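You operate a simulated robot arm through the tools that you are given. There is no shell and no other tool.

You are at the controls of a simulated robot arm. One attempt, no reset.

Task
Switch the motors on and jog TILT slowly back to zero.
Fine: set the speed switch to SLOW and the axis knob to TILT; the display must show 0.0 and READY; trip no limit.

Only the result counts: the job must be done as asked and must still hold three seconds after the hand-in. Knocking over, shifting, dropping, spilling or breaking anything else fails it.

Robot
A 6-joint arm with a two-finger parallel gripper, fixed in place. Base frame: the origin is at the foot of the arm, x ahead of it, y to its left, z up; the work surface is at about z = 830. Readings come in mm, rad, newtons and seconds.
With the tool pointing down near the work surface it reaches from about 260 to 680 mm from the base axis. Its first joint turns from -2.897 to 2.897 rad. Payload 1.57 kg.
The TCP is the grasp point between the finger pads, 30 mm short of the fingertips. In the tool frame z runs along the fingers and y along their closing line. The gripper opens to 110 mm. The fingers are 24 mm wide and 12 mm thick; the gripper's body (48 by 112 mm) begins 78 mm behind the TCP.
Orientation is that of the tool frame in the base frame, as [roll, pitch, yaw] about the fixed x, y, z axes, in that order (R = Rz(yaw) Ry(pitch) Rx(roll)). With the fingers straight down and closing along the base's y, the tool's x points along the base's -x, its y along +y and its z along -z.

Tools
- The arm moves only by the tool move_arm. Its argument "deltas" is a list of rows, each an object (a shift or turn left out is 0, a gripper value left out holds the last) with "delta_pos": the shift along the tool's x, y, z in mm, a list of three; "angular": the turn, a rotation vector about the tool's x, y, z in rad, a list of three. In form: [{"delta_pos": [dx, dy, dz], "angular": [rx, ry, rz]}, ...]. A call has 1 to 20 rows; each row shifts and turns the commanded pose from where the row before left it, along the tool's axes as they then stand. "grip" is the gripper command, from -1 (shut) to 1 (fully open), values between in proportion, set as the call begins (left out, the last holds). A row lasts 0.2 s, in which the tool goes at most 50 mm and 0.15 rad; a call with a longer step from one row to the next is refused whole, and so is a gripper value outside its range. Where a pose cannot be reached the arm comes as near as it can. A force on the tool above 40 N (or 10 N above the force at the start of the call, whichever is more), or a blocked arm, ends the call early, and 0.2 s more pass. The fingers move at their own pace (about 108 mm/s each) and stop on an object; they squeeze with about 37 N. The grip force told is the motor's: it shows also when the fingers shut on nothing. Time passes only in rows, and 0.2 s behind the last, so rows that do not move let the fingers close. It gives the time, the measured TCP pose, the force on the tool (base axes), the opening and the grip force at its end, in the units of the frame above (readings bear some noise), with the torque about the TCP (base axes, N m) and any sound that the robot's microphone picked up.
- Cameras (640 x 400 px; columns grow to the right, rows downward): "scene" is fixed at [219.9, -656.9, 1433.6]; the picture's right is [0.90, -0.43, 0.00], its down [-0.20, -0.42, -0.89] and it looks along [0.38, 0.80, -0.46] (base axes); focal length 314 px, centre (320, 200). "wrist" rides on the gripper at [70, 16, -141] in the tool frame; the picture's right is [-0.23, 0.97, 0.00], its down [-0.86, -0.20, -0.48] and it looks along [-0.47, -0.11, 0.88] (tool axes); focal length 222 px, centre (320, 200).
- snapshot(camera): a new picture of that camera. The clock stands still meanwhile.
- raise_lower(by): slides the trunk up (or, below 0, down) by that many mm; the arm rides with it, the base frame stays. It gives what a move gives, with no picture.
- pixel_to_xyz(camera, pixels): for up to 12 pixels [column, row] of the newest picture of that camera ("zoom" is the newest enlarged one), the place [x, y, z] in the base frame of the surface seen there, good to about 3 mm, but the place of the scene camera against the robot may be out by one fixed shift of up to 12 mm in any direction. The clock stands still meanwhile.
- close_up(camera, box): a new picture of the part [left, top, right, bottom] of that camera's present view, enlarged. The clock stands still meanwhile.
- job_done(): hands the job in; it is judged then, once.

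Unless the task says otherwise, let go and move clear before handing in.

The tools are called as a command line: name --argument value ..., lists and objects as JSON in quotes. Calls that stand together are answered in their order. move_arm: Moves the arm, as the interface text tells. Its arguments: {"type":"object","properties":{"deltas":{"type":"array"},"grip":{"type":"number"}},"required":["deltas"]} The other tools are called the same way: raise_lower (by) slides the trunk up or down; snapshot (camera) takes a picture; pixel_to_xyz (camera, pixels) gives the place of the surface under pixels of a picture; close_up (camera, box) takes an enlarged picture of a part of a camera's view; job_done () hands the job in.

At the start:

```text
clock: 0.0
position: [528.2, 118.6, 1145.3]
orientation: [-3.141, 0.0, -3.141]
ft_force: [-0.1, -1.0, -0.7]
torque: [0.02, -0.01, -0.02]
gripper_width: 109.9
finger_force: 0.0
trunk travel left (down, up): [-250.0, 340.0]
```

scene: 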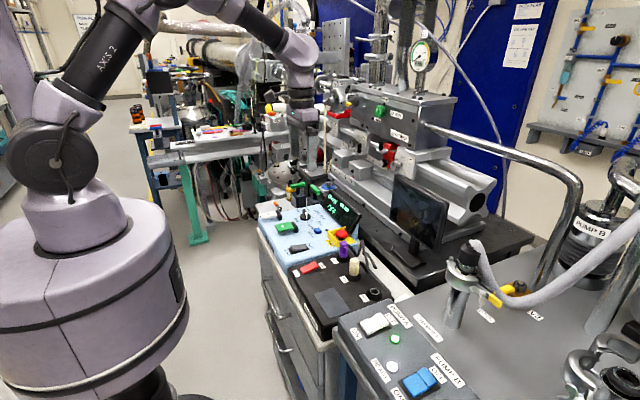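
wrist: 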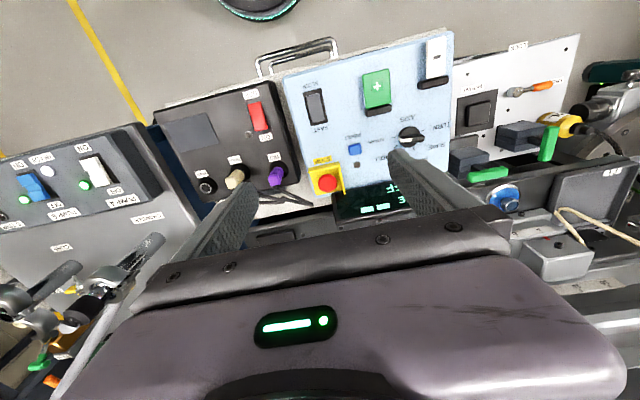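

The wrist picture shows a light-blue panel (about columns 285-455, rows 30-210) with a rocker, a green + button, a knob and a red stop, and a display at about (375,205). I'll take enlarged views of it to read the labels.

close_up --camera "wrist" --box '[270, 20, 470, 220]'

close_up --camera "scene" --box '[250, 170, 400, 320]'

close_up --camera "wrist" --box '[140, 70, 320, 210]'

```text
2.00 times, centred on (370, 120) of wrist
```

zoom: 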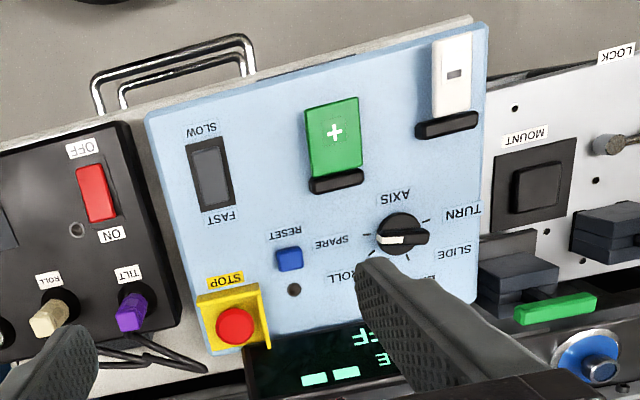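

```text
2.67 times, centred on (325, 245) of scene
```

zoom: 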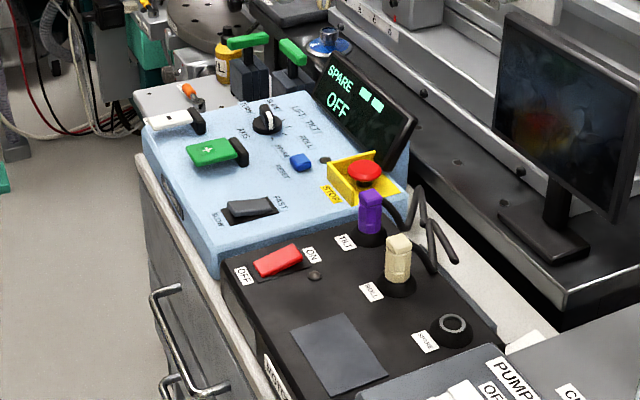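

```text
2.86 times, centred on (230, 140) of wrist
```

zoom: 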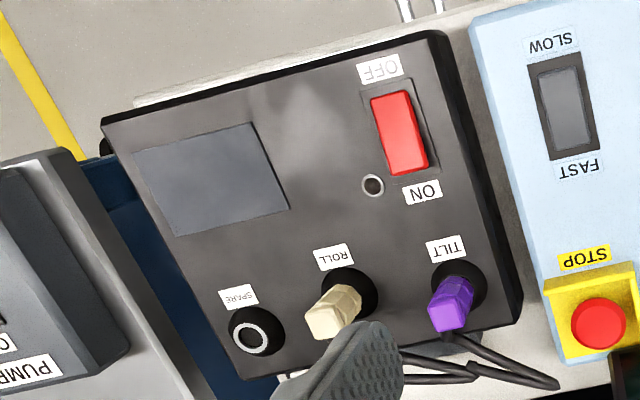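

The display reads "SPARE / OFF". The black box has the red OFF/ON rocker (motor supply), and the blue pendant has the SLOW/FAST rocker, + and − paddles, AXIS knob, RESET and STOP. I'll locate these in the base frame with both cameras.

snapshot --camera "wrist"

pixel_to_xyz --camera "wrist" --pixels '[[377, 88], [436, 60], [434, 84], [411, 135], [315, 107], [353, 149], [327, 183], [258, 116], [276, 176], [378, 206], [300, 140], [376, 112]]'

close_up --camera "scene" --box '[265, 190, 365, 260]'

```text
taken
```

wrist: 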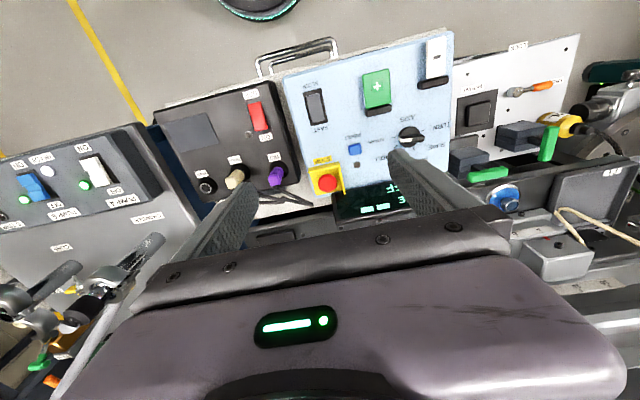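

```text
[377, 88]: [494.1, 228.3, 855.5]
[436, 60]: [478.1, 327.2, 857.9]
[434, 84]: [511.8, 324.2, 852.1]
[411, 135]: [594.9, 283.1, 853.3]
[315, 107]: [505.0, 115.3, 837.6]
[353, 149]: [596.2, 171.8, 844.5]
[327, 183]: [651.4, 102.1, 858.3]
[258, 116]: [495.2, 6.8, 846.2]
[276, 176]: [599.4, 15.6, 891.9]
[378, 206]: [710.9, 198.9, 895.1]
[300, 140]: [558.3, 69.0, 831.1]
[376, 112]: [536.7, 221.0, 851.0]
```

```text
5.71 times, centred on (315, 225) of scene
```

zoom: 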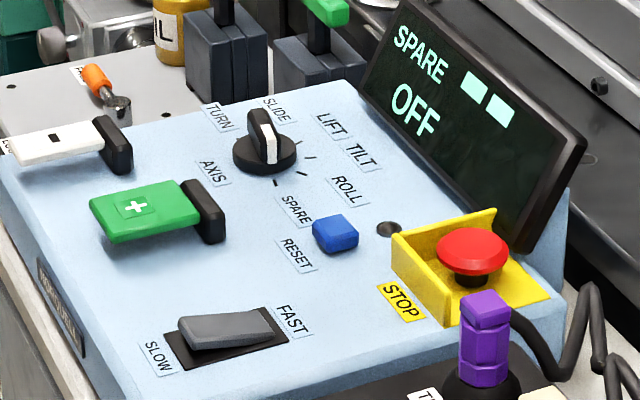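

The knob's white line points to SPARE, and the display shows two bars beside it (possibly the speed mark). I'll read the side labels and check the state of the red rocker before moving.

close_up --camera "scene" --box '[280, 240, 400, 340]'

close_up --camera "scene" --box '[250, 220, 330, 280]'

close_up --camera "scene" --box '[230, 80, 430, 220]'

```text
4.00 times, centred on (340, 290) of scene
```

zoom: 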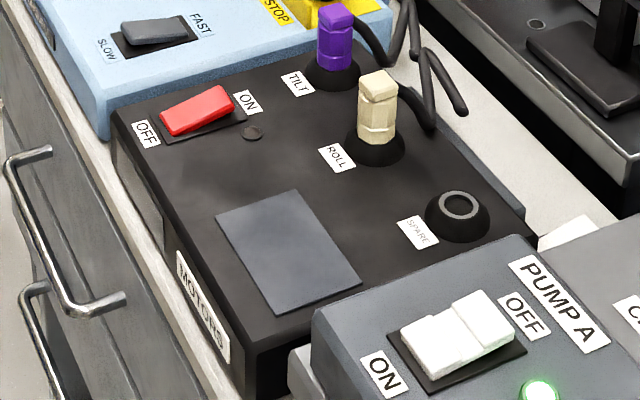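

```text
6.67 times, centred on (290, 250) of scene
```

zoom: 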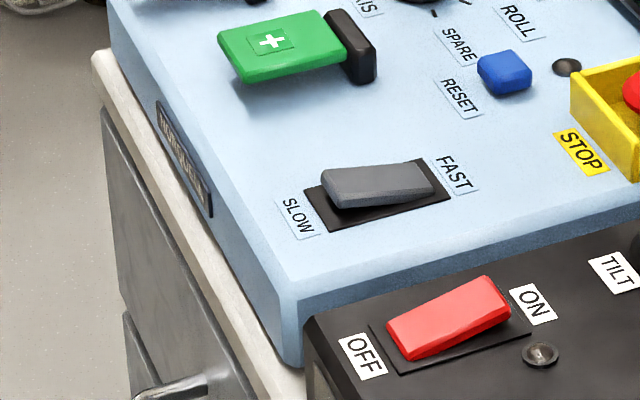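

```text
2.86 times, centred on (330, 150) of scene
```

zoom: 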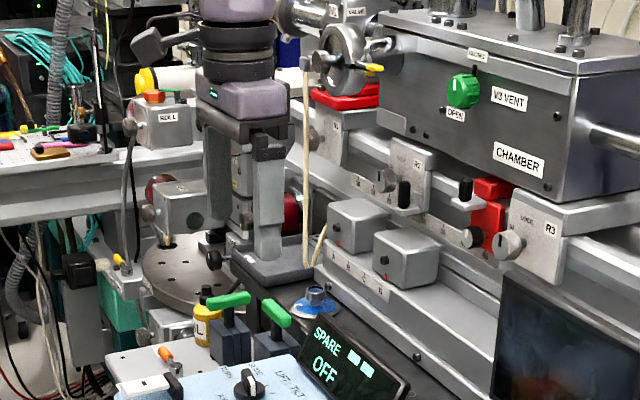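

Enlarged, the red MOTORS rocker is down at OFF and the grey speed rocker is down at FAST. I'll move the wrist camera closer over the pendant, with the gripper shut, to measure accurately.

move_arm --deltas '[{"delta_pos": [8, 12, 24]}, {"delta_pos": [8, 12, 24]}, {"delta_pos": [8, 12, 24]}, {"delta_pos": [8, 12, 24]}, {"delta_pos": [8, 12, 24]}, {"delta_pos": [0, 0, 0]}]' --grip -1

snapshot --camera "wrist"

snapshot --camera "scene"

```text
clock: 1.4
position: [490.4, 177.0, 1026.6]
orientation: [3.141, 0.001, -3.141]
ft_force: [0.6, 0.9, -0.1]
torque: [-0.01, 0.01, -0.05]
gripper_width: 0.0
finger_force: 21.4
trunk travel left (down, up): [-250.0, 340.0]
```

```text
taken
```

wrist: 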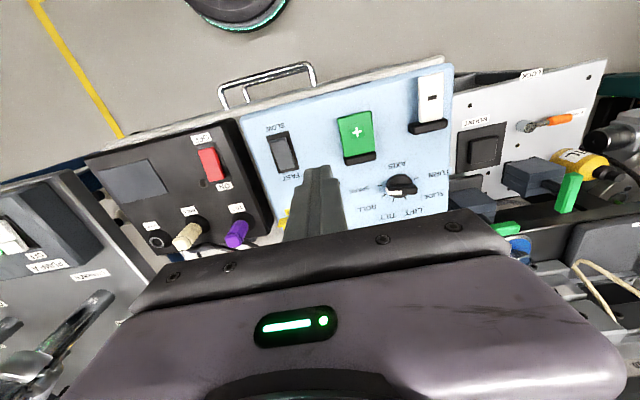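

```text
taken
```

scene: 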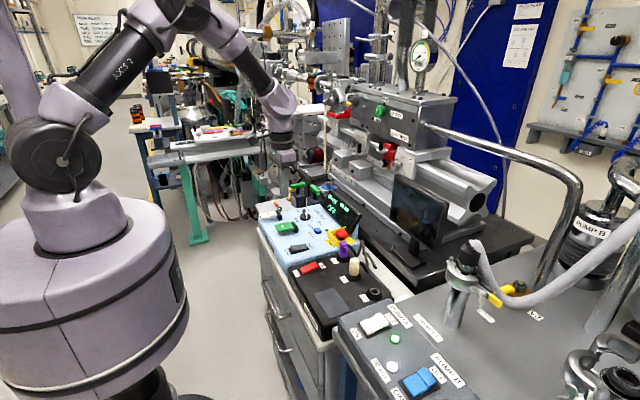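

The closed fingers now sit at about (318,190), and the MOTORS rocker is at (210,163), the speed rocker at (281,150) and the knob at (402,185). I'll measure the surface and switch points.

close_up --camera "wrist" --box '[180, 100, 300, 200]'

pixel_to_xyz --camera "wrist" --pixels '[[205, 150], [209, 160], [214, 176], [278, 137], [281, 150], [285, 167], [258, 150], [262, 180], [225, 196], [190, 165], [310, 120], [370, 175]]'

pixel_to_xyz --camera "wrist" --pixels '[[345, 118], [370, 116], [358, 140], [360, 156], [422, 80], [440, 78], [430, 105], [428, 125], [402, 184], [390, 189], [412, 190], [385, 150]]'

```text
4.00 times, centred on (240, 150) of wrist
```

zoom: 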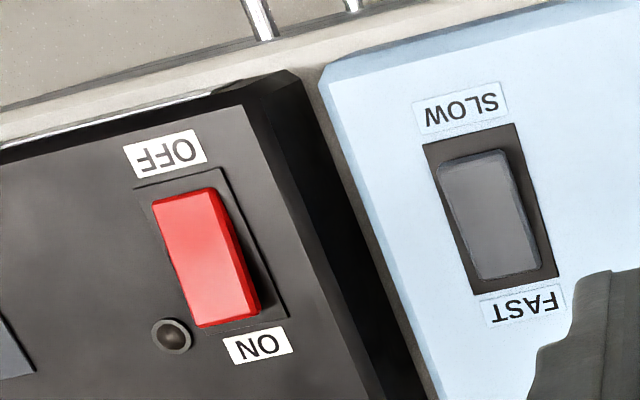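

```text
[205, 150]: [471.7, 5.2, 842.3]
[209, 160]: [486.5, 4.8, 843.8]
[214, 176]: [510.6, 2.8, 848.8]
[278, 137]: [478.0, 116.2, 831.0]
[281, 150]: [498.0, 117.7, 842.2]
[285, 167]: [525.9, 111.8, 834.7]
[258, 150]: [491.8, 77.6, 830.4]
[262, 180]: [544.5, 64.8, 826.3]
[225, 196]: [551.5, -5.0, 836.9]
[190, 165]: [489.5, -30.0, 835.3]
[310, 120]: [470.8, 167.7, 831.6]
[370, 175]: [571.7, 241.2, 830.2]
```

```text
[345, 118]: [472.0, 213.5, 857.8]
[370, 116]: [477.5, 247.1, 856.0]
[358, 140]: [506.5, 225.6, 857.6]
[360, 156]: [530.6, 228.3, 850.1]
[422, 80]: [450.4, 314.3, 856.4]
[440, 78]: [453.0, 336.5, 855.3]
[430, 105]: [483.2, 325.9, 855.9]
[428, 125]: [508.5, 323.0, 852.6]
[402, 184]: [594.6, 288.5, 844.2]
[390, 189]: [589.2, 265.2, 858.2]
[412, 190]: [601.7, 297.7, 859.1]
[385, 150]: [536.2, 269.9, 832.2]
```

The pendant top is at z≈831 and the MOTORS box top at about 836, with both rockers standing 5–12 mm proud. I'll refine the rocker ends from the enlarged picture and take an enlarged view of the knob.

pixel_to_xyz --camera "zoom" --pixels '[[475, 158], [480, 175], [492, 215], [508, 268], [520, 240], [182, 200], [190, 218], [212, 275], [228, 312], [172, 335], [330, 85], [600, 20]]'

close_up --camera "wrist" --box '[340, 130, 480, 230]'

```text
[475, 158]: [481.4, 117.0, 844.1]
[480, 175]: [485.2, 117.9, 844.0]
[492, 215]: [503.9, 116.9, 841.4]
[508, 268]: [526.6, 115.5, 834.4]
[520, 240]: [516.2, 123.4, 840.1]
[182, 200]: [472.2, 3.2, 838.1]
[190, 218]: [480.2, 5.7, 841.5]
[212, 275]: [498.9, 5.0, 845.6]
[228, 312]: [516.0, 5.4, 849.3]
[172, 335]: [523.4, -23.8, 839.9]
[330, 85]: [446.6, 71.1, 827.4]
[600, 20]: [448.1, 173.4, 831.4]
```

```text
4.00 times, centred on (410, 180) of wrist
```

zoom: 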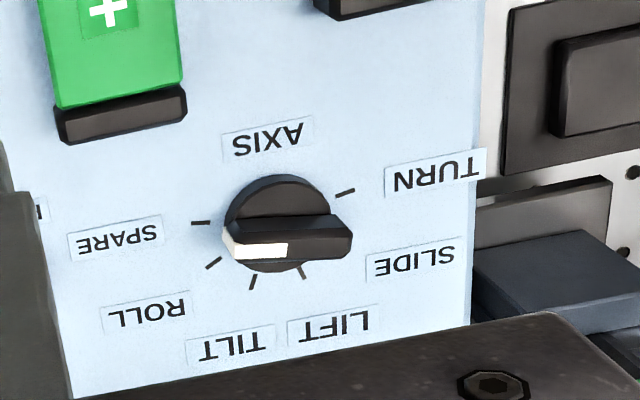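

The SLOW end of the speed rocker is at about (482,117,844), with its FAST end down at (527,116,834), so it is on FAST now. I'll bring the closed fingertips to above the SLOW end.

move_arm --deltas '[{"delta_pos": [1, -20, 0]}, {"delta_pos": [2, -20, 10]}, {"delta_pos": [1, -20, 25]}, {"delta_pos": [0, 0, 30]}, {"delta_pos": [0, 0, 30]}, {"delta_pos": [0, 0, 30]}, {"delta_pos": [0, 0, 0]}]' --grip -1

snapshot --camera "wrist"

snapshot --camera "scene"

```text
clock: 3.0
position: [485.5, 119.2, 901.3]
orientation: [3.141, 0.0, 3.141]
ft_force: [-0.2, -0.5, 0.2]
torque: [0.02, 0.02, -0.01]
gripper_width: 0.0
finger_force: 21.2
trunk travel left (down, up): [-250.0, 340.0]
```

```text
taken
```

wrist: 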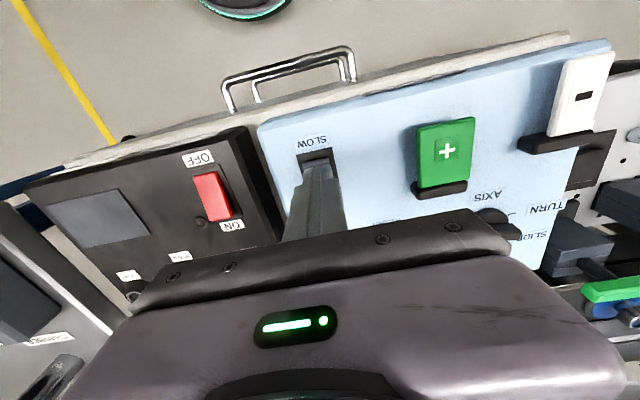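

```text
taken
```

scene: 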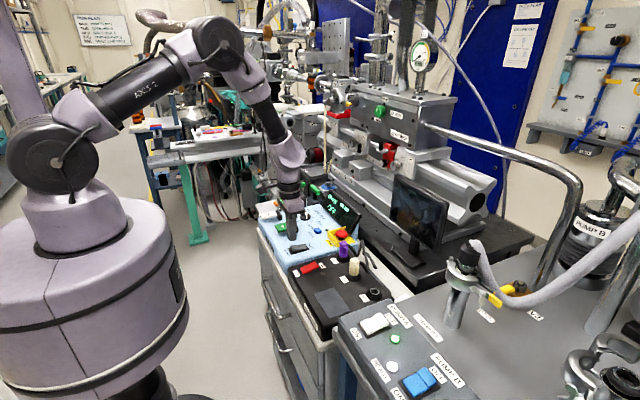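

The tips are at z≈871, right above the rocker's SLOW end at (318,165). I'll check the alignment in an enlarged scene view.

close_up --camera "scene" --box '[250, 190, 350, 270]'

close_up --camera "wrist" --box '[260, 110, 380, 210]'

```text
5.00 times, centred on (300, 230) of scene
```

zoom: 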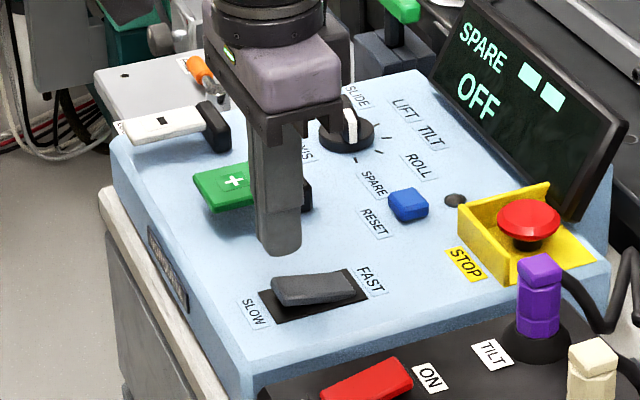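

```text
4.00 times, centred on (320, 160) of wrist
```

zoom: 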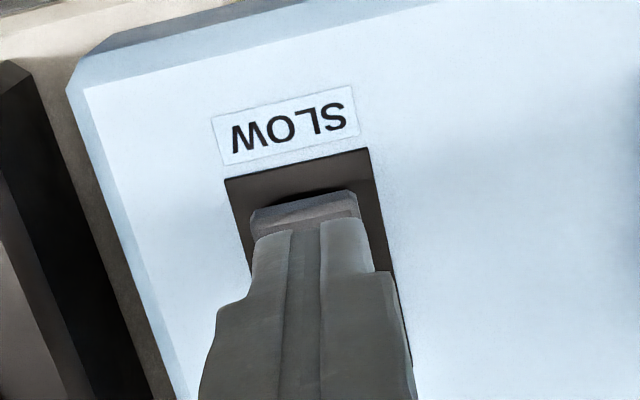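

The tips line up with the rocker in both views. I'll lower slowly and press the SLOW end.

move_arm --deltas '[{"delta_pos": [0, 0, 10]}, {"delta_pos": [0, 0, 10]}, {"delta_pos": [0, 0, 5]}, {"delta_pos": [0, 0, 2]}, {"delta_pos": [0, 0, 2]}, {"delta_pos": [0, 0, 2]}, {"delta_pos": [0, 0, 2]}, {"delta_pos": [0, 0, 2]}, {"delta_pos": [0, 0, 0]}]' --grip -1

close_up --camera "scene" --box '[250, 190, 350, 270]'

```text
clock: 5.0
position: [485.0, 117.3, 868.4]
orientation: [3.138, 0.005, -3.141]
ft_force: [-0.4, -2.0, 35.3]
torque: [-0.07, -0.4, 0.07]
gripper_width: 0.0
finger_force: 21.4
trunk travel left (down, up): [-250.0, 340.0]
```

```text
5.00 times, centred on (300, 230) of scene
```

zoom: 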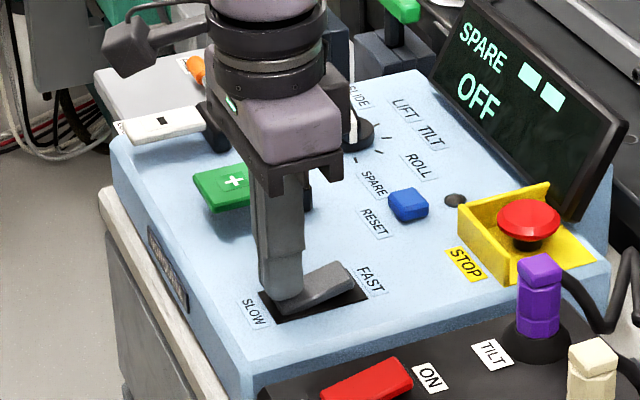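

The rocker has tipped: its FAST end is now up under the fingers, with 35 N on the tool as it bottoms out. I'll lift off and check that it stays at SLOW.

move_arm --deltas '[{"delta_pos": [0, 0, -5]}, {"delta_pos": [0, 0, -15]}, {"delta_pos": [0, 0, -30]}, {"delta_pos": [0, 0, -30]}, {"delta_pos": [0, 0, 0]}]' --grip -1

close_up --camera "scene" --box '[250, 190, 350, 270]'

close_up --camera "wrist" --box '[380, 120, 540, 220]'

```text
clock: 6.2
position: [486.2, 117.9, 946.4]
orientation: [-3.141, 0.0, -3.141]
ft_force: [0.7, 0.6, 0.8]
torque: [-0.02, -0.01, 0.02]
gripper_width: 0.0
finger_force: 21.8
trunk travel left (down, up): [-250.0, 340.0]
```

```text
5.00 times, centred on (300, 230) of scene
```

zoom: 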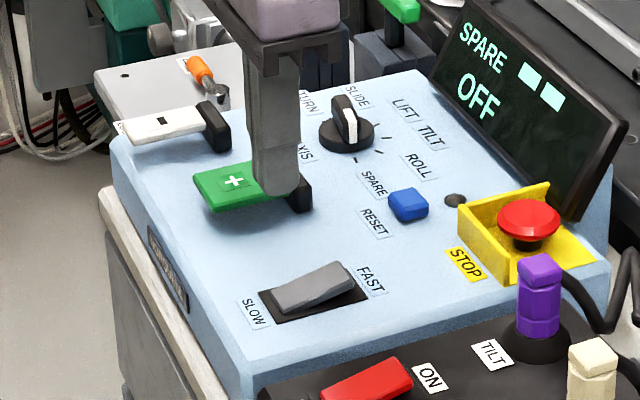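

```text
4.00 times, centred on (460, 170) of wrist
```

zoom: 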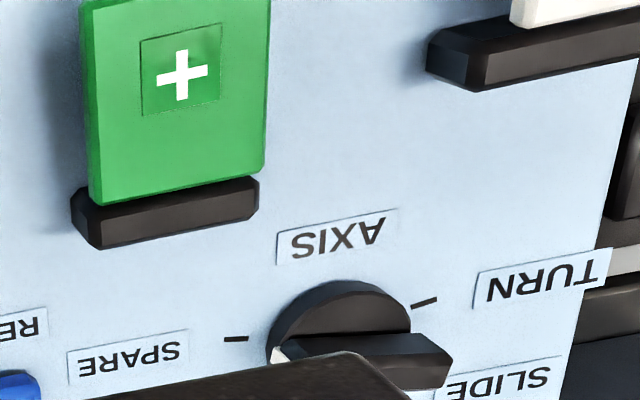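

The speed rocker now rests with SLOW down and FAST up, and nothing else has moved. Next I'll go above the knob area to measure the knob and its neighbours before turning it.

move_arm --deltas '[{"delta_pos": [0, 0, -25]}, {"delta_pos": [-9, 20, -25]}, {"delta_pos": [-9, 20, -4]}, {"delta_pos": [-9, 20, 0]}, {"delta_pos": [-9, 20, 0]}, {"delta_pos": [-9, 20, 0]}, {"delta_pos": [-9, 22, 0]}, {"delta_pos": [0, 0, 0]}]' --grip -1

snapshot --camera "wrist"

close_up --camera "wrist" --box '[300, 120, 420, 220]'

snapshot --camera "scene"

```text
clock: 8.0
position: [539.6, 239.6, 999.5]
orientation: [3.14, 0.002, -3.141]
ft_force: [-0.6, 0.0, 0.1]
torque: [0.01, -0.06, 0.0]
gripper_width: 0.0
finger_force: 21.1
trunk travel left (down, up): [-250.0, 340.0]
```

```text
taken
```

wrist: 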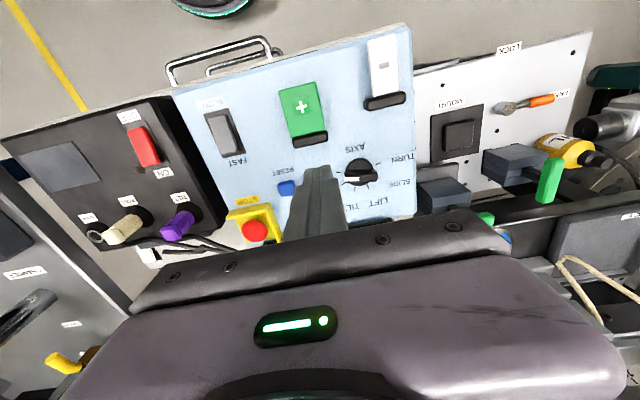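

```text
4.00 times, centred on (360, 170) of wrist
```

zoom: 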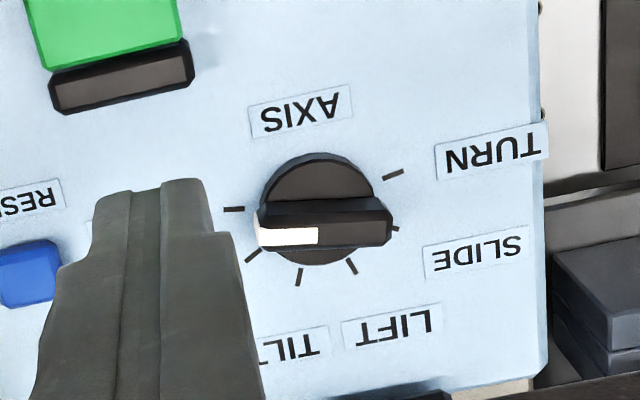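

```text
taken
```

scene: 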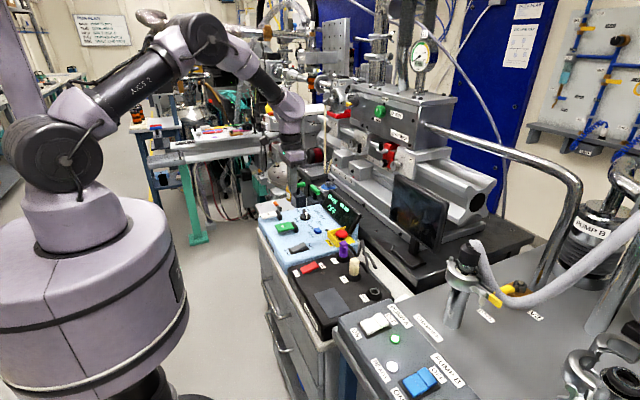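

The AXIS ticks fit a circle centred at about (601,283) with 40° steps: SPARE at 100° and TILT at 20°, so TILT is +80° counter-clockwise seen from above. I'll measure the knob bar height and the nearby obstacles.

pixel_to_xyz --camera "zoom" --pixels '[[285, 236], [350, 230], [375, 226], [320, 180], [290, 180], [345, 180], [330, 258], [300, 236], [170, 75], [590, 275], [320, 207], [600, 340]]'

pixel_to_xyz --camera "wrist" --pixels '[[549, 180], [515, 165], [485, 217], [445, 195], [575, 150], [540, 103], [505, 237], [600, 125], [610, 235], [565, 265], [383, 100], [380, 65]]'

pixel_to_xyz --camera "scene" --pixels '[[343, 205], [325, 195], [360, 215], [318, 188], [300, 185], [325, 150], [270, 190], [350, 150], [305, 213], [287, 227]]'

```text
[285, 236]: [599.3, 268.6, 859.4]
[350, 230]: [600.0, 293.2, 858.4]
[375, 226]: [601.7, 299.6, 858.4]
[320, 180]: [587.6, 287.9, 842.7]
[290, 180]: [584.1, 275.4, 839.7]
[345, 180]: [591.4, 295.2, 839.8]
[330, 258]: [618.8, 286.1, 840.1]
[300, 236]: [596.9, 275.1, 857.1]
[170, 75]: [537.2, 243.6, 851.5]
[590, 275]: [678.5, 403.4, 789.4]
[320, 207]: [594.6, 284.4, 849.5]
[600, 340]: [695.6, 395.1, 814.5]
```

```text
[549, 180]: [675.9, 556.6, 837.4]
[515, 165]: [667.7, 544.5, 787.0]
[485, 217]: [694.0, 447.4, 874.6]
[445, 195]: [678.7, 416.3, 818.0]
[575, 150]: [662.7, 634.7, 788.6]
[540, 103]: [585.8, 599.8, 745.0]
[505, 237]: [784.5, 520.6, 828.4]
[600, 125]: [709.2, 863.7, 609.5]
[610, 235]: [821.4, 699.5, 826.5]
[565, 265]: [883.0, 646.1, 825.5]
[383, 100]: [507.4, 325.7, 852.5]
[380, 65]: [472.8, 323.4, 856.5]
```

```text
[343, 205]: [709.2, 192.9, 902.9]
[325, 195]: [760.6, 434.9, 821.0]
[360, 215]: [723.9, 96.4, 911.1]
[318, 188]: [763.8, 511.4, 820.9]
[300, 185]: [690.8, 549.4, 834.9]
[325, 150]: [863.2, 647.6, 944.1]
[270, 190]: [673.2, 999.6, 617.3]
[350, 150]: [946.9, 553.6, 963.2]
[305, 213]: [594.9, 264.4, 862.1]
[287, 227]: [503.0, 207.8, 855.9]
```

The knob bar is at about (600.5,283.5), 11 mm wide, top z≈858.5, over a disc whose top is at ≈840; nothing tall is nearby. I'll centre over the knob, open to about 50 mm, and turn the wrist so that the fingers straddle the bar.

move_arm --deltas '[{"delta_pos": [-20, 15, 0]}, {"delta_pos": [-20, 15, 10]}, {"delta_pos": [-20.9, 13.9, 20]}, {"angular": [0, 0, 0.146]}, {"angular": [0, 0, 0.146]}, {"angular": [0, 0, 0.146]}, {"angular": [0, 0, 0.146]}, {"angular": [0, 0, 0.146]}, {"angular": [0, 0, 0.146]}, {"angular": [0, 0, 0.146]}, {"angular": [0, 0, 0.146]}, {"angular": [0, 0, 0.146]}, {"angular": [0, 0, 0.146]}, {"angular": [0, 0, 0.146]}, {"angular": [0, 0, 0.146]}, {"delta_pos": [0, 0, 0]}, {"delta_pos": [0, 0, 0]}]' --grip -0.09

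snapshot --camera "wrist"

snapshot --camera "scene"

```text
clock: 11.6
position: [601.0, 284.8, 970.3]
orientation: [3.14, 0.001, 1.386]
ft_force: [0.7, -0.6, -0.4]
torque: [0.0, -0.02, -0.02]
gripper_width: 50.2
finger_force: 0.0
trunk travel left (down, up): [-250.0, 340.0]
```

```text
taken
```

wrist: 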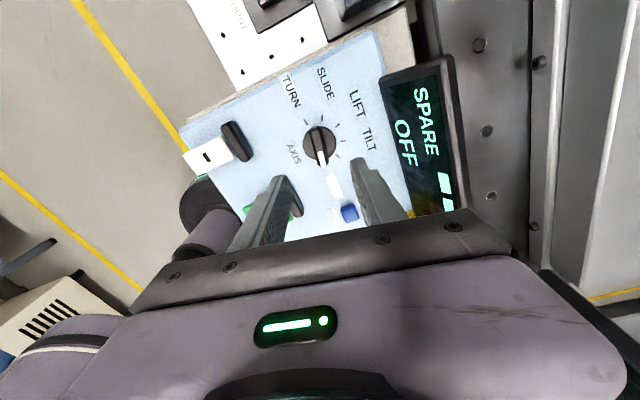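

```text
taken
```

scene: 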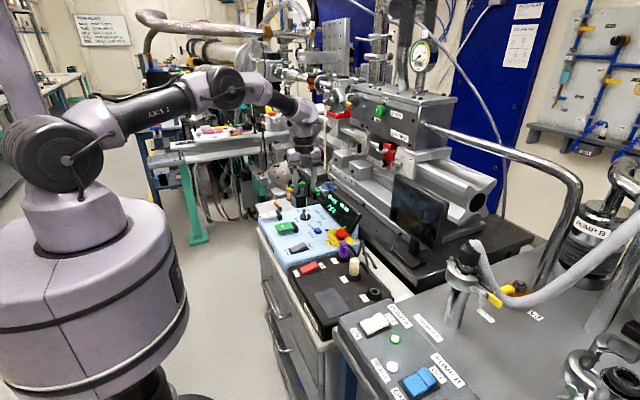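

The fingers straddle the bar: the knob is at (319,147) between the finger tips at (285,180) and (358,165), and the display still reads SPARE / OFF. I'll check the centring in an enlarged view.

close_up --camera "wrist" --box '[260, 100, 380, 200]'

```text
4.00 times, centred on (320, 150) of wrist
```

zoom: 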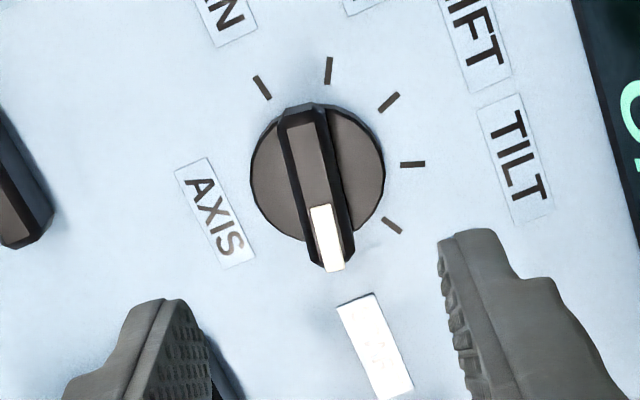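

The tick circle centre comes out about 1 mm off the tool axis, so I'll correct that and lower the tips to about z 847, with the fingers still open around the bar.

move_arm --deltas '[{"delta_pos": [0.8, -1.1, 20]}, {"delta_pos": [0, 0, 25]}, {"delta_pos": [0, 0, 20]}, {"delta_pos": [0, 0, 12]}, {"delta_pos": [0, 0, 8]}, {"delta_pos": [0, 0, 5]}, {"delta_pos": [0, 0, 3]}, {"delta_pos": [0, 0, 0]}]' --grip -0.09

close_up --camera "wrist" --box '[240, 100, 400, 220]'

close_up --camera "scene" --box '[260, 170, 360, 250]'

```text
clock: 13.4
position: [600.0, 285.5, 876.8]
orientation: [3.14, -0.001, 1.388]
ft_force: [0.1, -0.5, -1.1]
torque: [-0.05, -0.03, -0.03]
gripper_width: 49.8
finger_force: 0.0
trunk travel left (down, up): [-250.0, 340.0]
```

```text
3.33 times, centred on (320, 160) of wrist
```

zoom: 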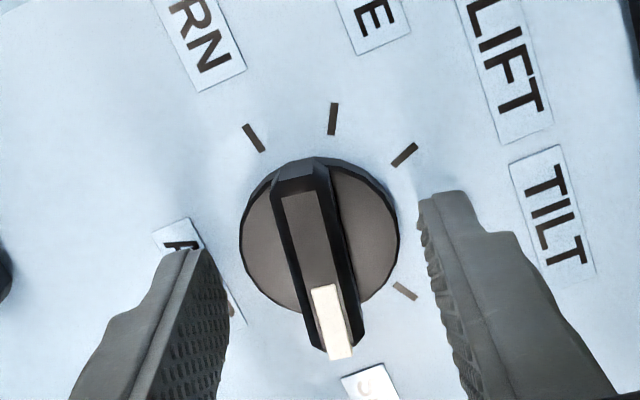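

```text
5.00 times, centred on (310, 210) of scene
```

zoom: 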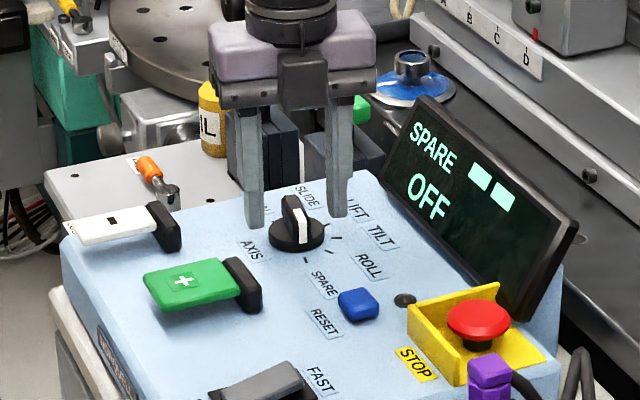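

The open fingers straddle the bar with no contact force. I'll close on it.

move_arm --deltas '[{"delta_pos": [0, 0, 0]}, {"delta_pos": [0, 0, 0]}, {"delta_pos": [0, 0, 0]}]' --grip -1

close_up --camera "wrist" --box '[240, 100, 400, 220]'

```text
clock: 14.2
position: [600.0, 284.8, 876.3]
orientation: [3.141, -0.001, 1.39]
ft_force: [-0.7, 0.6, -0.7]
torque: [0.12, -0.02, 0.33]
gripper_width: 14.1
finger_force: 30.5
trunk travel left (down, up): [-250.0, 340.0]
```

```text
3.33 times, centred on (320, 160) of wrist
```

zoom: 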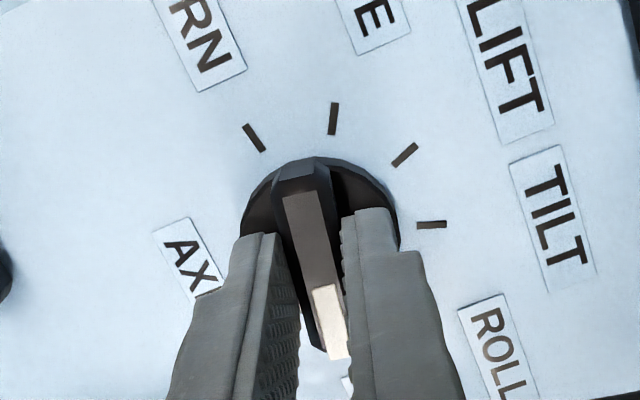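

The grip holds the bar at 14 mm with little side force. I'll turn one 40° step counter-clockwise toward ROLL and read the display.

move_arm --deltas '[{"angular": [0, 0, -0.1]}, {"angular": [0, 0, -0.1]}, {"angular": [0, 0, -0.1]}, {"angular": [0, 0, -0.1]}, {"angular": [0, 0, -0.1]}, {"angular": [0, 0, -0.1]}, {"angular": [0, 0, -0.098]}, {"angular": [0, 0, 0]}]' --grip -1

close_up --camera "scene" --box '[260, 170, 380, 250]'

close_up --camera "wrist" --box '[240, 100, 400, 220]'

```text
clock: 16.0
position: [599.9, 285.6, 876.9]
orientation: [-3.141, 0.0, 2.087]
ft_force: [11.3, 0.9, 6.0]
torque: [0.19, -0.14, 0.01]
gripper_width: 14.0
finger_force: 30.4
trunk travel left (down, up): [-250.0, 340.0]
```

```text
5.00 times, centred on (320, 210) of scene
```

zoom: 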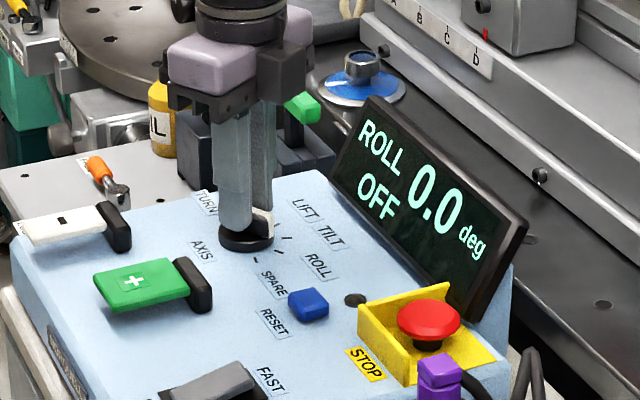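

```text
3.33 times, centred on (320, 160) of wrist
```

zoom: 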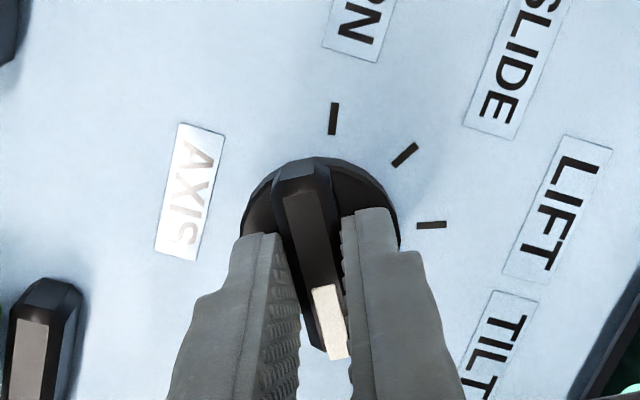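

The display now shows ROLL 0.0 deg OFF, so the bars only meant "no value" on SPARE. I'll turn one more 40° step to TILT.

move_arm --deltas '[{"angular": [0, 0, -0.1]}, {"angular": [0, 0, -0.1]}, {"angular": [0, 0, -0.1]}, {"angular": [0, 0, -0.1]}, {"angular": [0, 0, -0.1]}, {"angular": [0, 0, -0.1]}, {"angular": [0, 0, -0.098]}, {"angular": [0, 0, 0]}]' --grip -1

close_up --camera "scene" --box '[260, 170, 380, 250]'

close_up --camera "wrist" --box '[240, 100, 400, 220]'

```text
clock: 17.8
position: [599.9, 286.4, 876.7]
orientation: [-3.141, 0.0, 2.786]
ft_force: [18.4, 4.9, 9.4]
torque: [0.26, -0.18, 0.02]
gripper_width: 13.7
finger_force: 30.1
trunk travel left (down, up): [-250.0, 340.0]
```

```text
5.00 times, centred on (320, 210) of scene
```

zoom: 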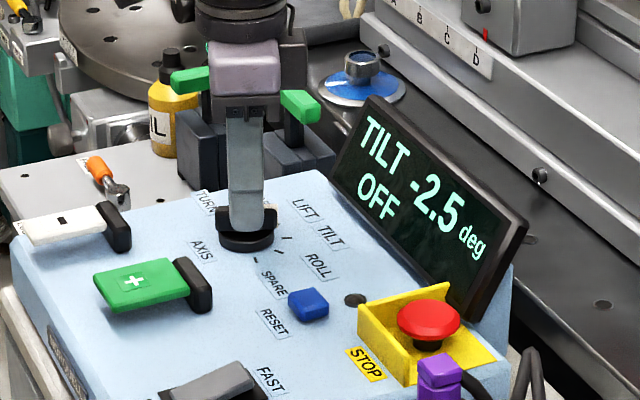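

```text
3.33 times, centred on (320, 160) of wrist
```

zoom: 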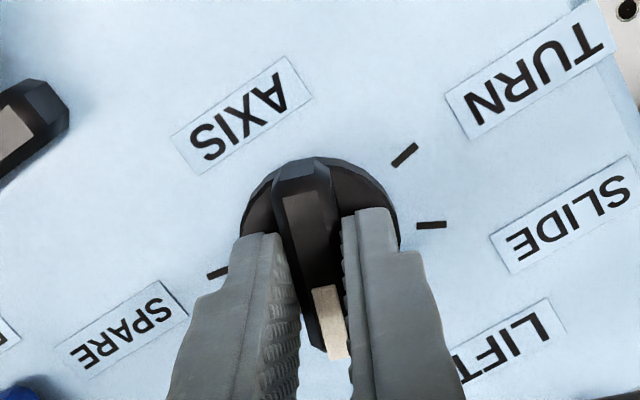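

The display shows TILT −2.5 deg OFF, so the knob is on TILT. I'll open the fingers, rise straight up, and check that it stays there.

move_arm --deltas '[{"delta_pos": [0, 0, 0]}, {"delta_pos": [0, 0, 0]}, {"delta_pos": [0, 0, 0]}]' --grip -0.09

move_arm --deltas '[{"delta_pos": [0, 0, -10]}, {"delta_pos": [0, 0, -15]}, {"delta_pos": [0, 0, -25]}, {"delta_pos": [0, 0, -30]}, {"delta_pos": [0, 0, -30]}, {"delta_pos": [0, 0, 0]}]' --grip -0.09

close_up --camera "scene" --box '[260, 170, 380, 250]'

snapshot --camera "wrist"

```text
clock: 18.6
position: [599.8, 284.2, 876.9]
orientation: [3.141, 0.0, 2.784]
ft_force: [0.0, 0.6, 0.0]
torque: [0.01, 0.0, -0.02]
gripper_width: 50.3
finger_force: 0.1
trunk travel left (down, up): [-250.0, 340.0]
```

```text
clock: 20.0
position: [598.8, 285.4, 985.9]
orientation: [-3.141, 0.0, 2.784]
ft_force: [-0.6, -0.3, 1.3]
torque: [0.0, 0.0, -0.03]
gripper_width: 50.1
finger_force: 0.0
trunk travel left (down, up): [-250.0, 340.0]
```

```text
5.00 times, centred on (320, 210) of scene
```

zoom: 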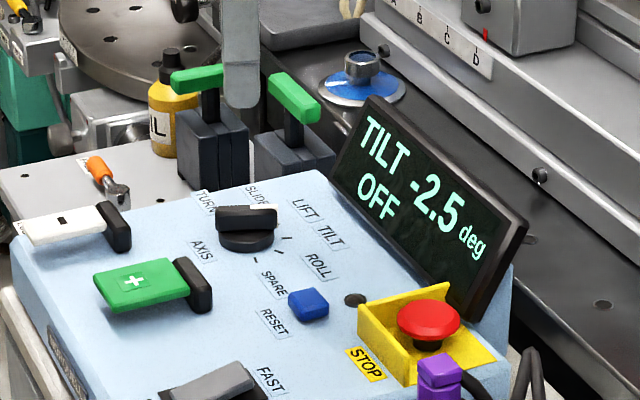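

```text
taken
```

wrist: 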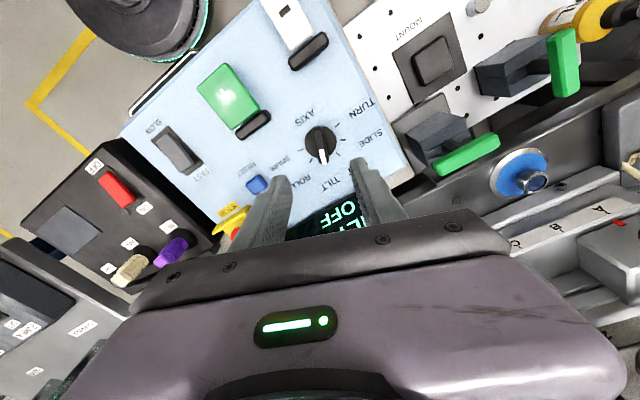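

The knob stays on TILT, the display reads TILT −2.5 deg OFF, and the tool is clear. Next I'll square the wrist, shut the fingers and go over the ON end of the MOTORS rocker at about (510,5).

move_arm --deltas '[{"angular": [0, 0, -0.119]}, {"angular": [0, 0, -0.119]}, {"angular": [0, 0, -0.119]}, {"delta_pos": [11, -35, 0]}, {"delta_pos": [11, -35, 0]}, {"delta_pos": [11, -35, 0]}, {"delta_pos": [11, -35, 0]}, {"delta_pos": [11, -35, 0]}, {"delta_pos": [11, -35, 0]}, {"delta_pos": [11, -35, 0]}, {"delta_pos": [12, -35, 0]}, {"delta_pos": [0, 0, 25]}, {"delta_pos": [0, 0, 25]}, {"delta_pos": [0, 0, 25]}, {"delta_pos": [0, 0, 0]}]' --grip -1

snapshot --camera "wrist"

close_up --camera "scene" --box '[260, 210, 380, 290]'

```text
clock: 23.2
position: [510.3, 5.0, 912.8]
orientation: [-3.141, -0.001, -3.142]
ft_force: [0.0, 0.2, 0.5]
torque: [-0.01, 0.02, -0.01]
gripper_width: 0.0
finger_force: 20.9
trunk travel left (down, up): [-250.0, 340.0]
```

```text
taken
```

wrist: 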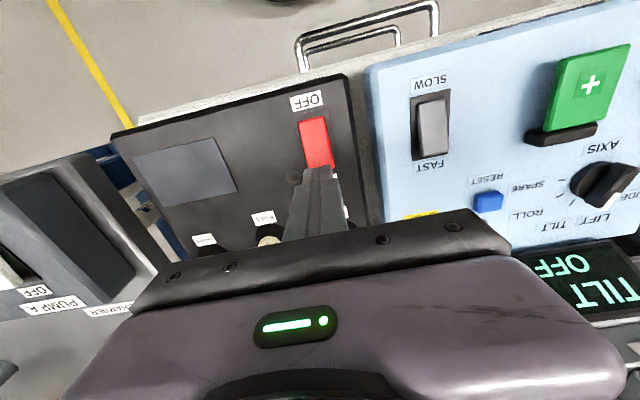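

```text
5.00 times, centred on (320, 250) of scene
```

zoom: 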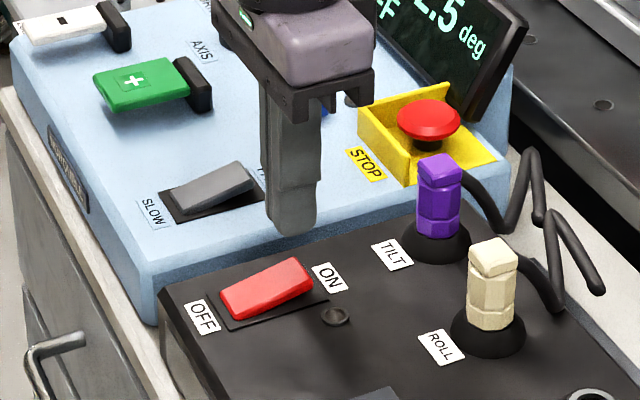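

The tips are over the ON end of the rocker at about (318,165) and the speed rocker is still at SLOW. I'll press the ON end down slowly.

move_arm --deltas '[{"delta_pos": [0, 0, 12]}, {"delta_pos": [0, 0, 12]}, {"delta_pos": [0, 0, 7]}, {"delta_pos": [0, 0, 2]}, {"delta_pos": [0, 0, 2]}, {"delta_pos": [0, 0, 2]}, {"delta_pos": [0, 0, 1.5]}, {"delta_pos": [0, 0, 1.5]}, {"delta_pos": [0, 0, 0]}]' --grip -1

close_up --camera "scene" --box '[260, 190, 390, 290]'

```text
clock: 25.2
position: [511.0, 4.2, 873.7]
orientation: [3.14, 0.006, 3.141]
ft_force: [-2.1, 0.1, 20.4]
torque: [-0.02, 0.3, -0.03]
gripper_width: 0.0
finger_force: 21.9
trunk travel left (down, up): [-250.0, 340.0]
stopped in row 9: the force on the tool passed its limit at 41 N (the readings are from after the stop); the commanded pose is now the measured one
```

```text
4.00 times, centred on (325, 240) of scene
```

zoom: 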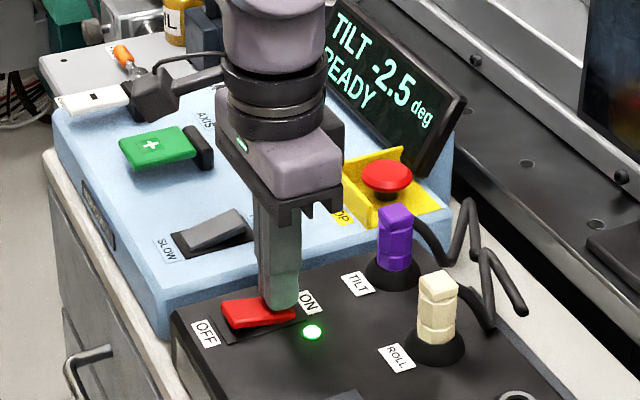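

The rocker has flipped, the green lamp at (312,332) of the enlarged view is lit, and the display shows TILT −2.5 deg READY. I'll lift straight off and check that it all holds.

move_arm --deltas '[{"delta_pos": [0, 0, -5]}, {"delta_pos": [0, 0, -15]}, {"delta_pos": [0, 0, -30]}, {"delta_pos": [0, 0, -40]}, {"delta_pos": [0, 0, -40]}, {"delta_pos": [0, 0, 0]}]' --grip -1

close_up --camera "scene" --box '[260, 190, 390, 290]'

snapshot --camera "wrist"

```text
clock: 26.6
position: [510.6, 5.1, 1003.4]
orientation: [3.142, 0.002, -3.142]
ft_force: [0.2, 0.4, -0.2]
torque: [0.0, -0.01, -0.03]
gripper_width: 0.0
finger_force: 21.7
trunk travel left (down, up): [-250.0, 340.0]
```

```text
4.00 times, centred on (325, 240) of scene
```

zoom: 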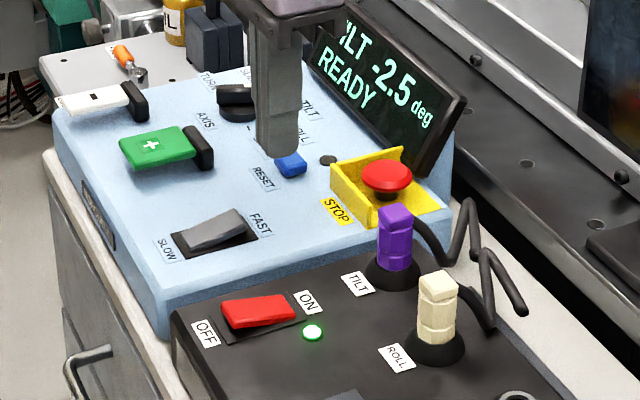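

```text
taken
```

wrist: 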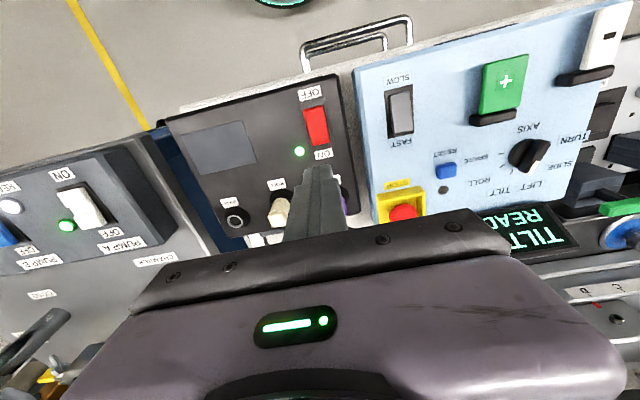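

All settings hold: TILT −2.5 deg, READY, SLOW, ON. To bring it up to zero I need the + paddle; I'll move above its free end and look closely first.

move_arm --deltas '[{"delta_pos": [4, 32, 0]}, {"delta_pos": [4, 32, 0]}, {"delta_pos": [4, 32, 0]}, {"delta_pos": [4, 32, 0]}, {"delta_pos": [4, 32, 0]}, {"delta_pos": [4, 32, 0]}, {"delta_pos": [4, 33, 0]}, {"delta_pos": [0, 0, 25]}, {"delta_pos": [0, 0, 25]}, {"delta_pos": [0, 0, 0]}]' --grip -1

snapshot --camera "wrist"

close_up --camera "wrist" --box '[240, 100, 400, 220]'

close_up --camera "scene" --box '[250, 180, 370, 260]'

```text
clock: 28.8
position: [484.2, 229.5, 952.4]
orientation: [3.141, 0.004, -3.141]
ft_force: [-0.4, -0.2, 0.6]
torque: [0.01, 0.01, 0.04]
gripper_width: 0.0
finger_force: 21.4
trunk travel left (down, up): [-250.0, 340.0]
```

```text
taken
```

wrist: 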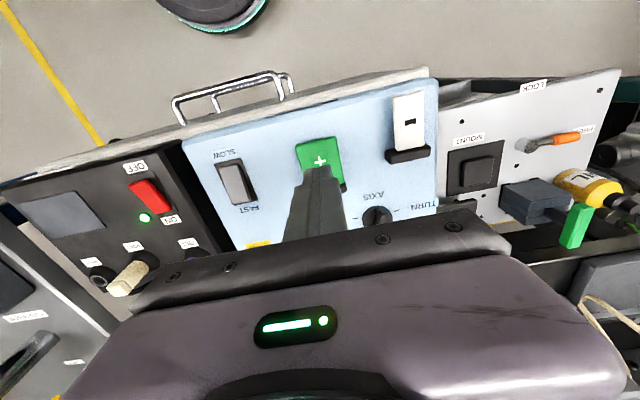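

```text
3.33 times, centred on (320, 160) of wrist
```

zoom: 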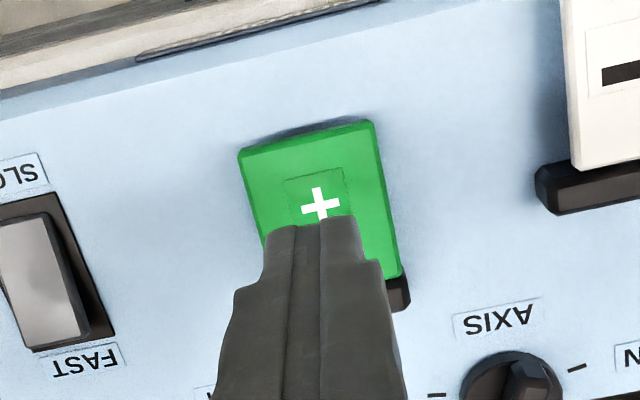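

```text
5.00 times, centred on (310, 220) of scene
```

zoom: 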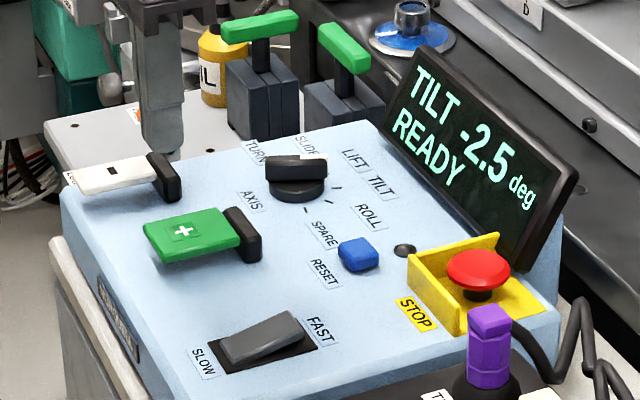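

The + paddle (top z≈857) is directly under the tips, and the display is visible from the scene camera. I'll come down to just above the paddle.

move_arm --deltas '[{"delta_pos": [0, 0, 20]}, {"delta_pos": [0, 0, 20]}, {"delta_pos": [0, 0, 12]}, {"delta_pos": [0, 0, 6]}, {"delta_pos": [0, 0, 3]}, {"delta_pos": [0, 0, 0]}]' --grip -1

close_up --camera "scene" --box '[250, 180, 370, 260]'

```text
clock: 30.2
position: [483.3, 230.9, 892.0]
orientation: [3.14, 0.002, -3.141]
ft_force: [0.2, 0.6, -0.2]
torque: [0.0, 0.02, -0.03]
gripper_width: 0.0
finger_force: 21.3
trunk travel left (down, up): [-250.0, 340.0]
```

```text
5.00 times, centred on (310, 220) of scene
```

zoom: 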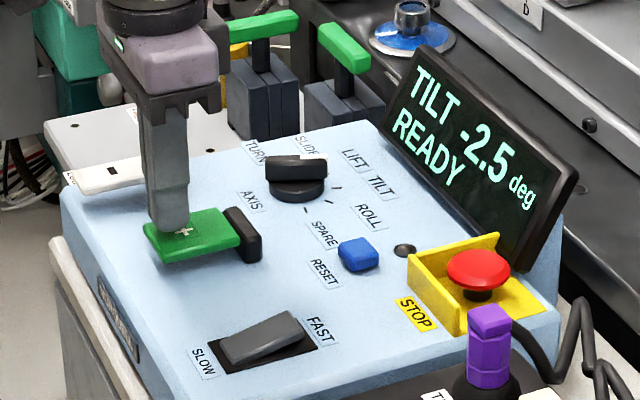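

The tips are at z≈862, a few mm above the paddle, with the display at −2.5 READY. I'll feel for the paddle in small steps.

move_arm --deltas '[{"delta_pos": [0, 0, 2]}, {"delta_pos": [0, 0, 2]}, {"delta_pos": [0, 0, 1]}]' --grip -1

close_up --camera "scene" --box '[250, 180, 370, 260]'

```text
clock: 31.0
position: [483.6, 230.5, 886.1]
orientation: [-3.141, 0.004, 3.141]
ft_force: [0.4, 0.1, -0.3]
torque: [0.01, 0.0, 0.0]
gripper_width: 0.0
finger_force: 21.7
trunk travel left (down, up): [-250.0, 340.0]
```

```text
5.00 times, centred on (310, 220) of scene
```

zoom: 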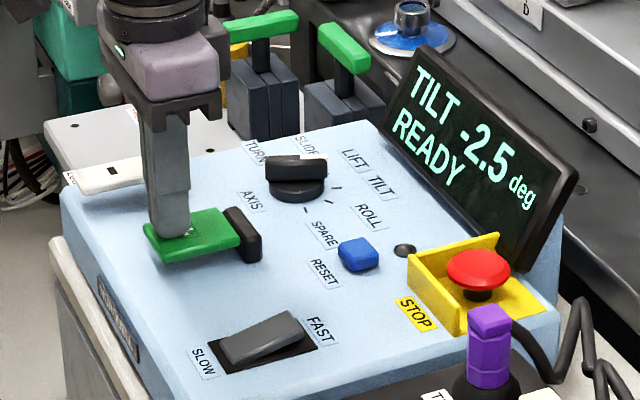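

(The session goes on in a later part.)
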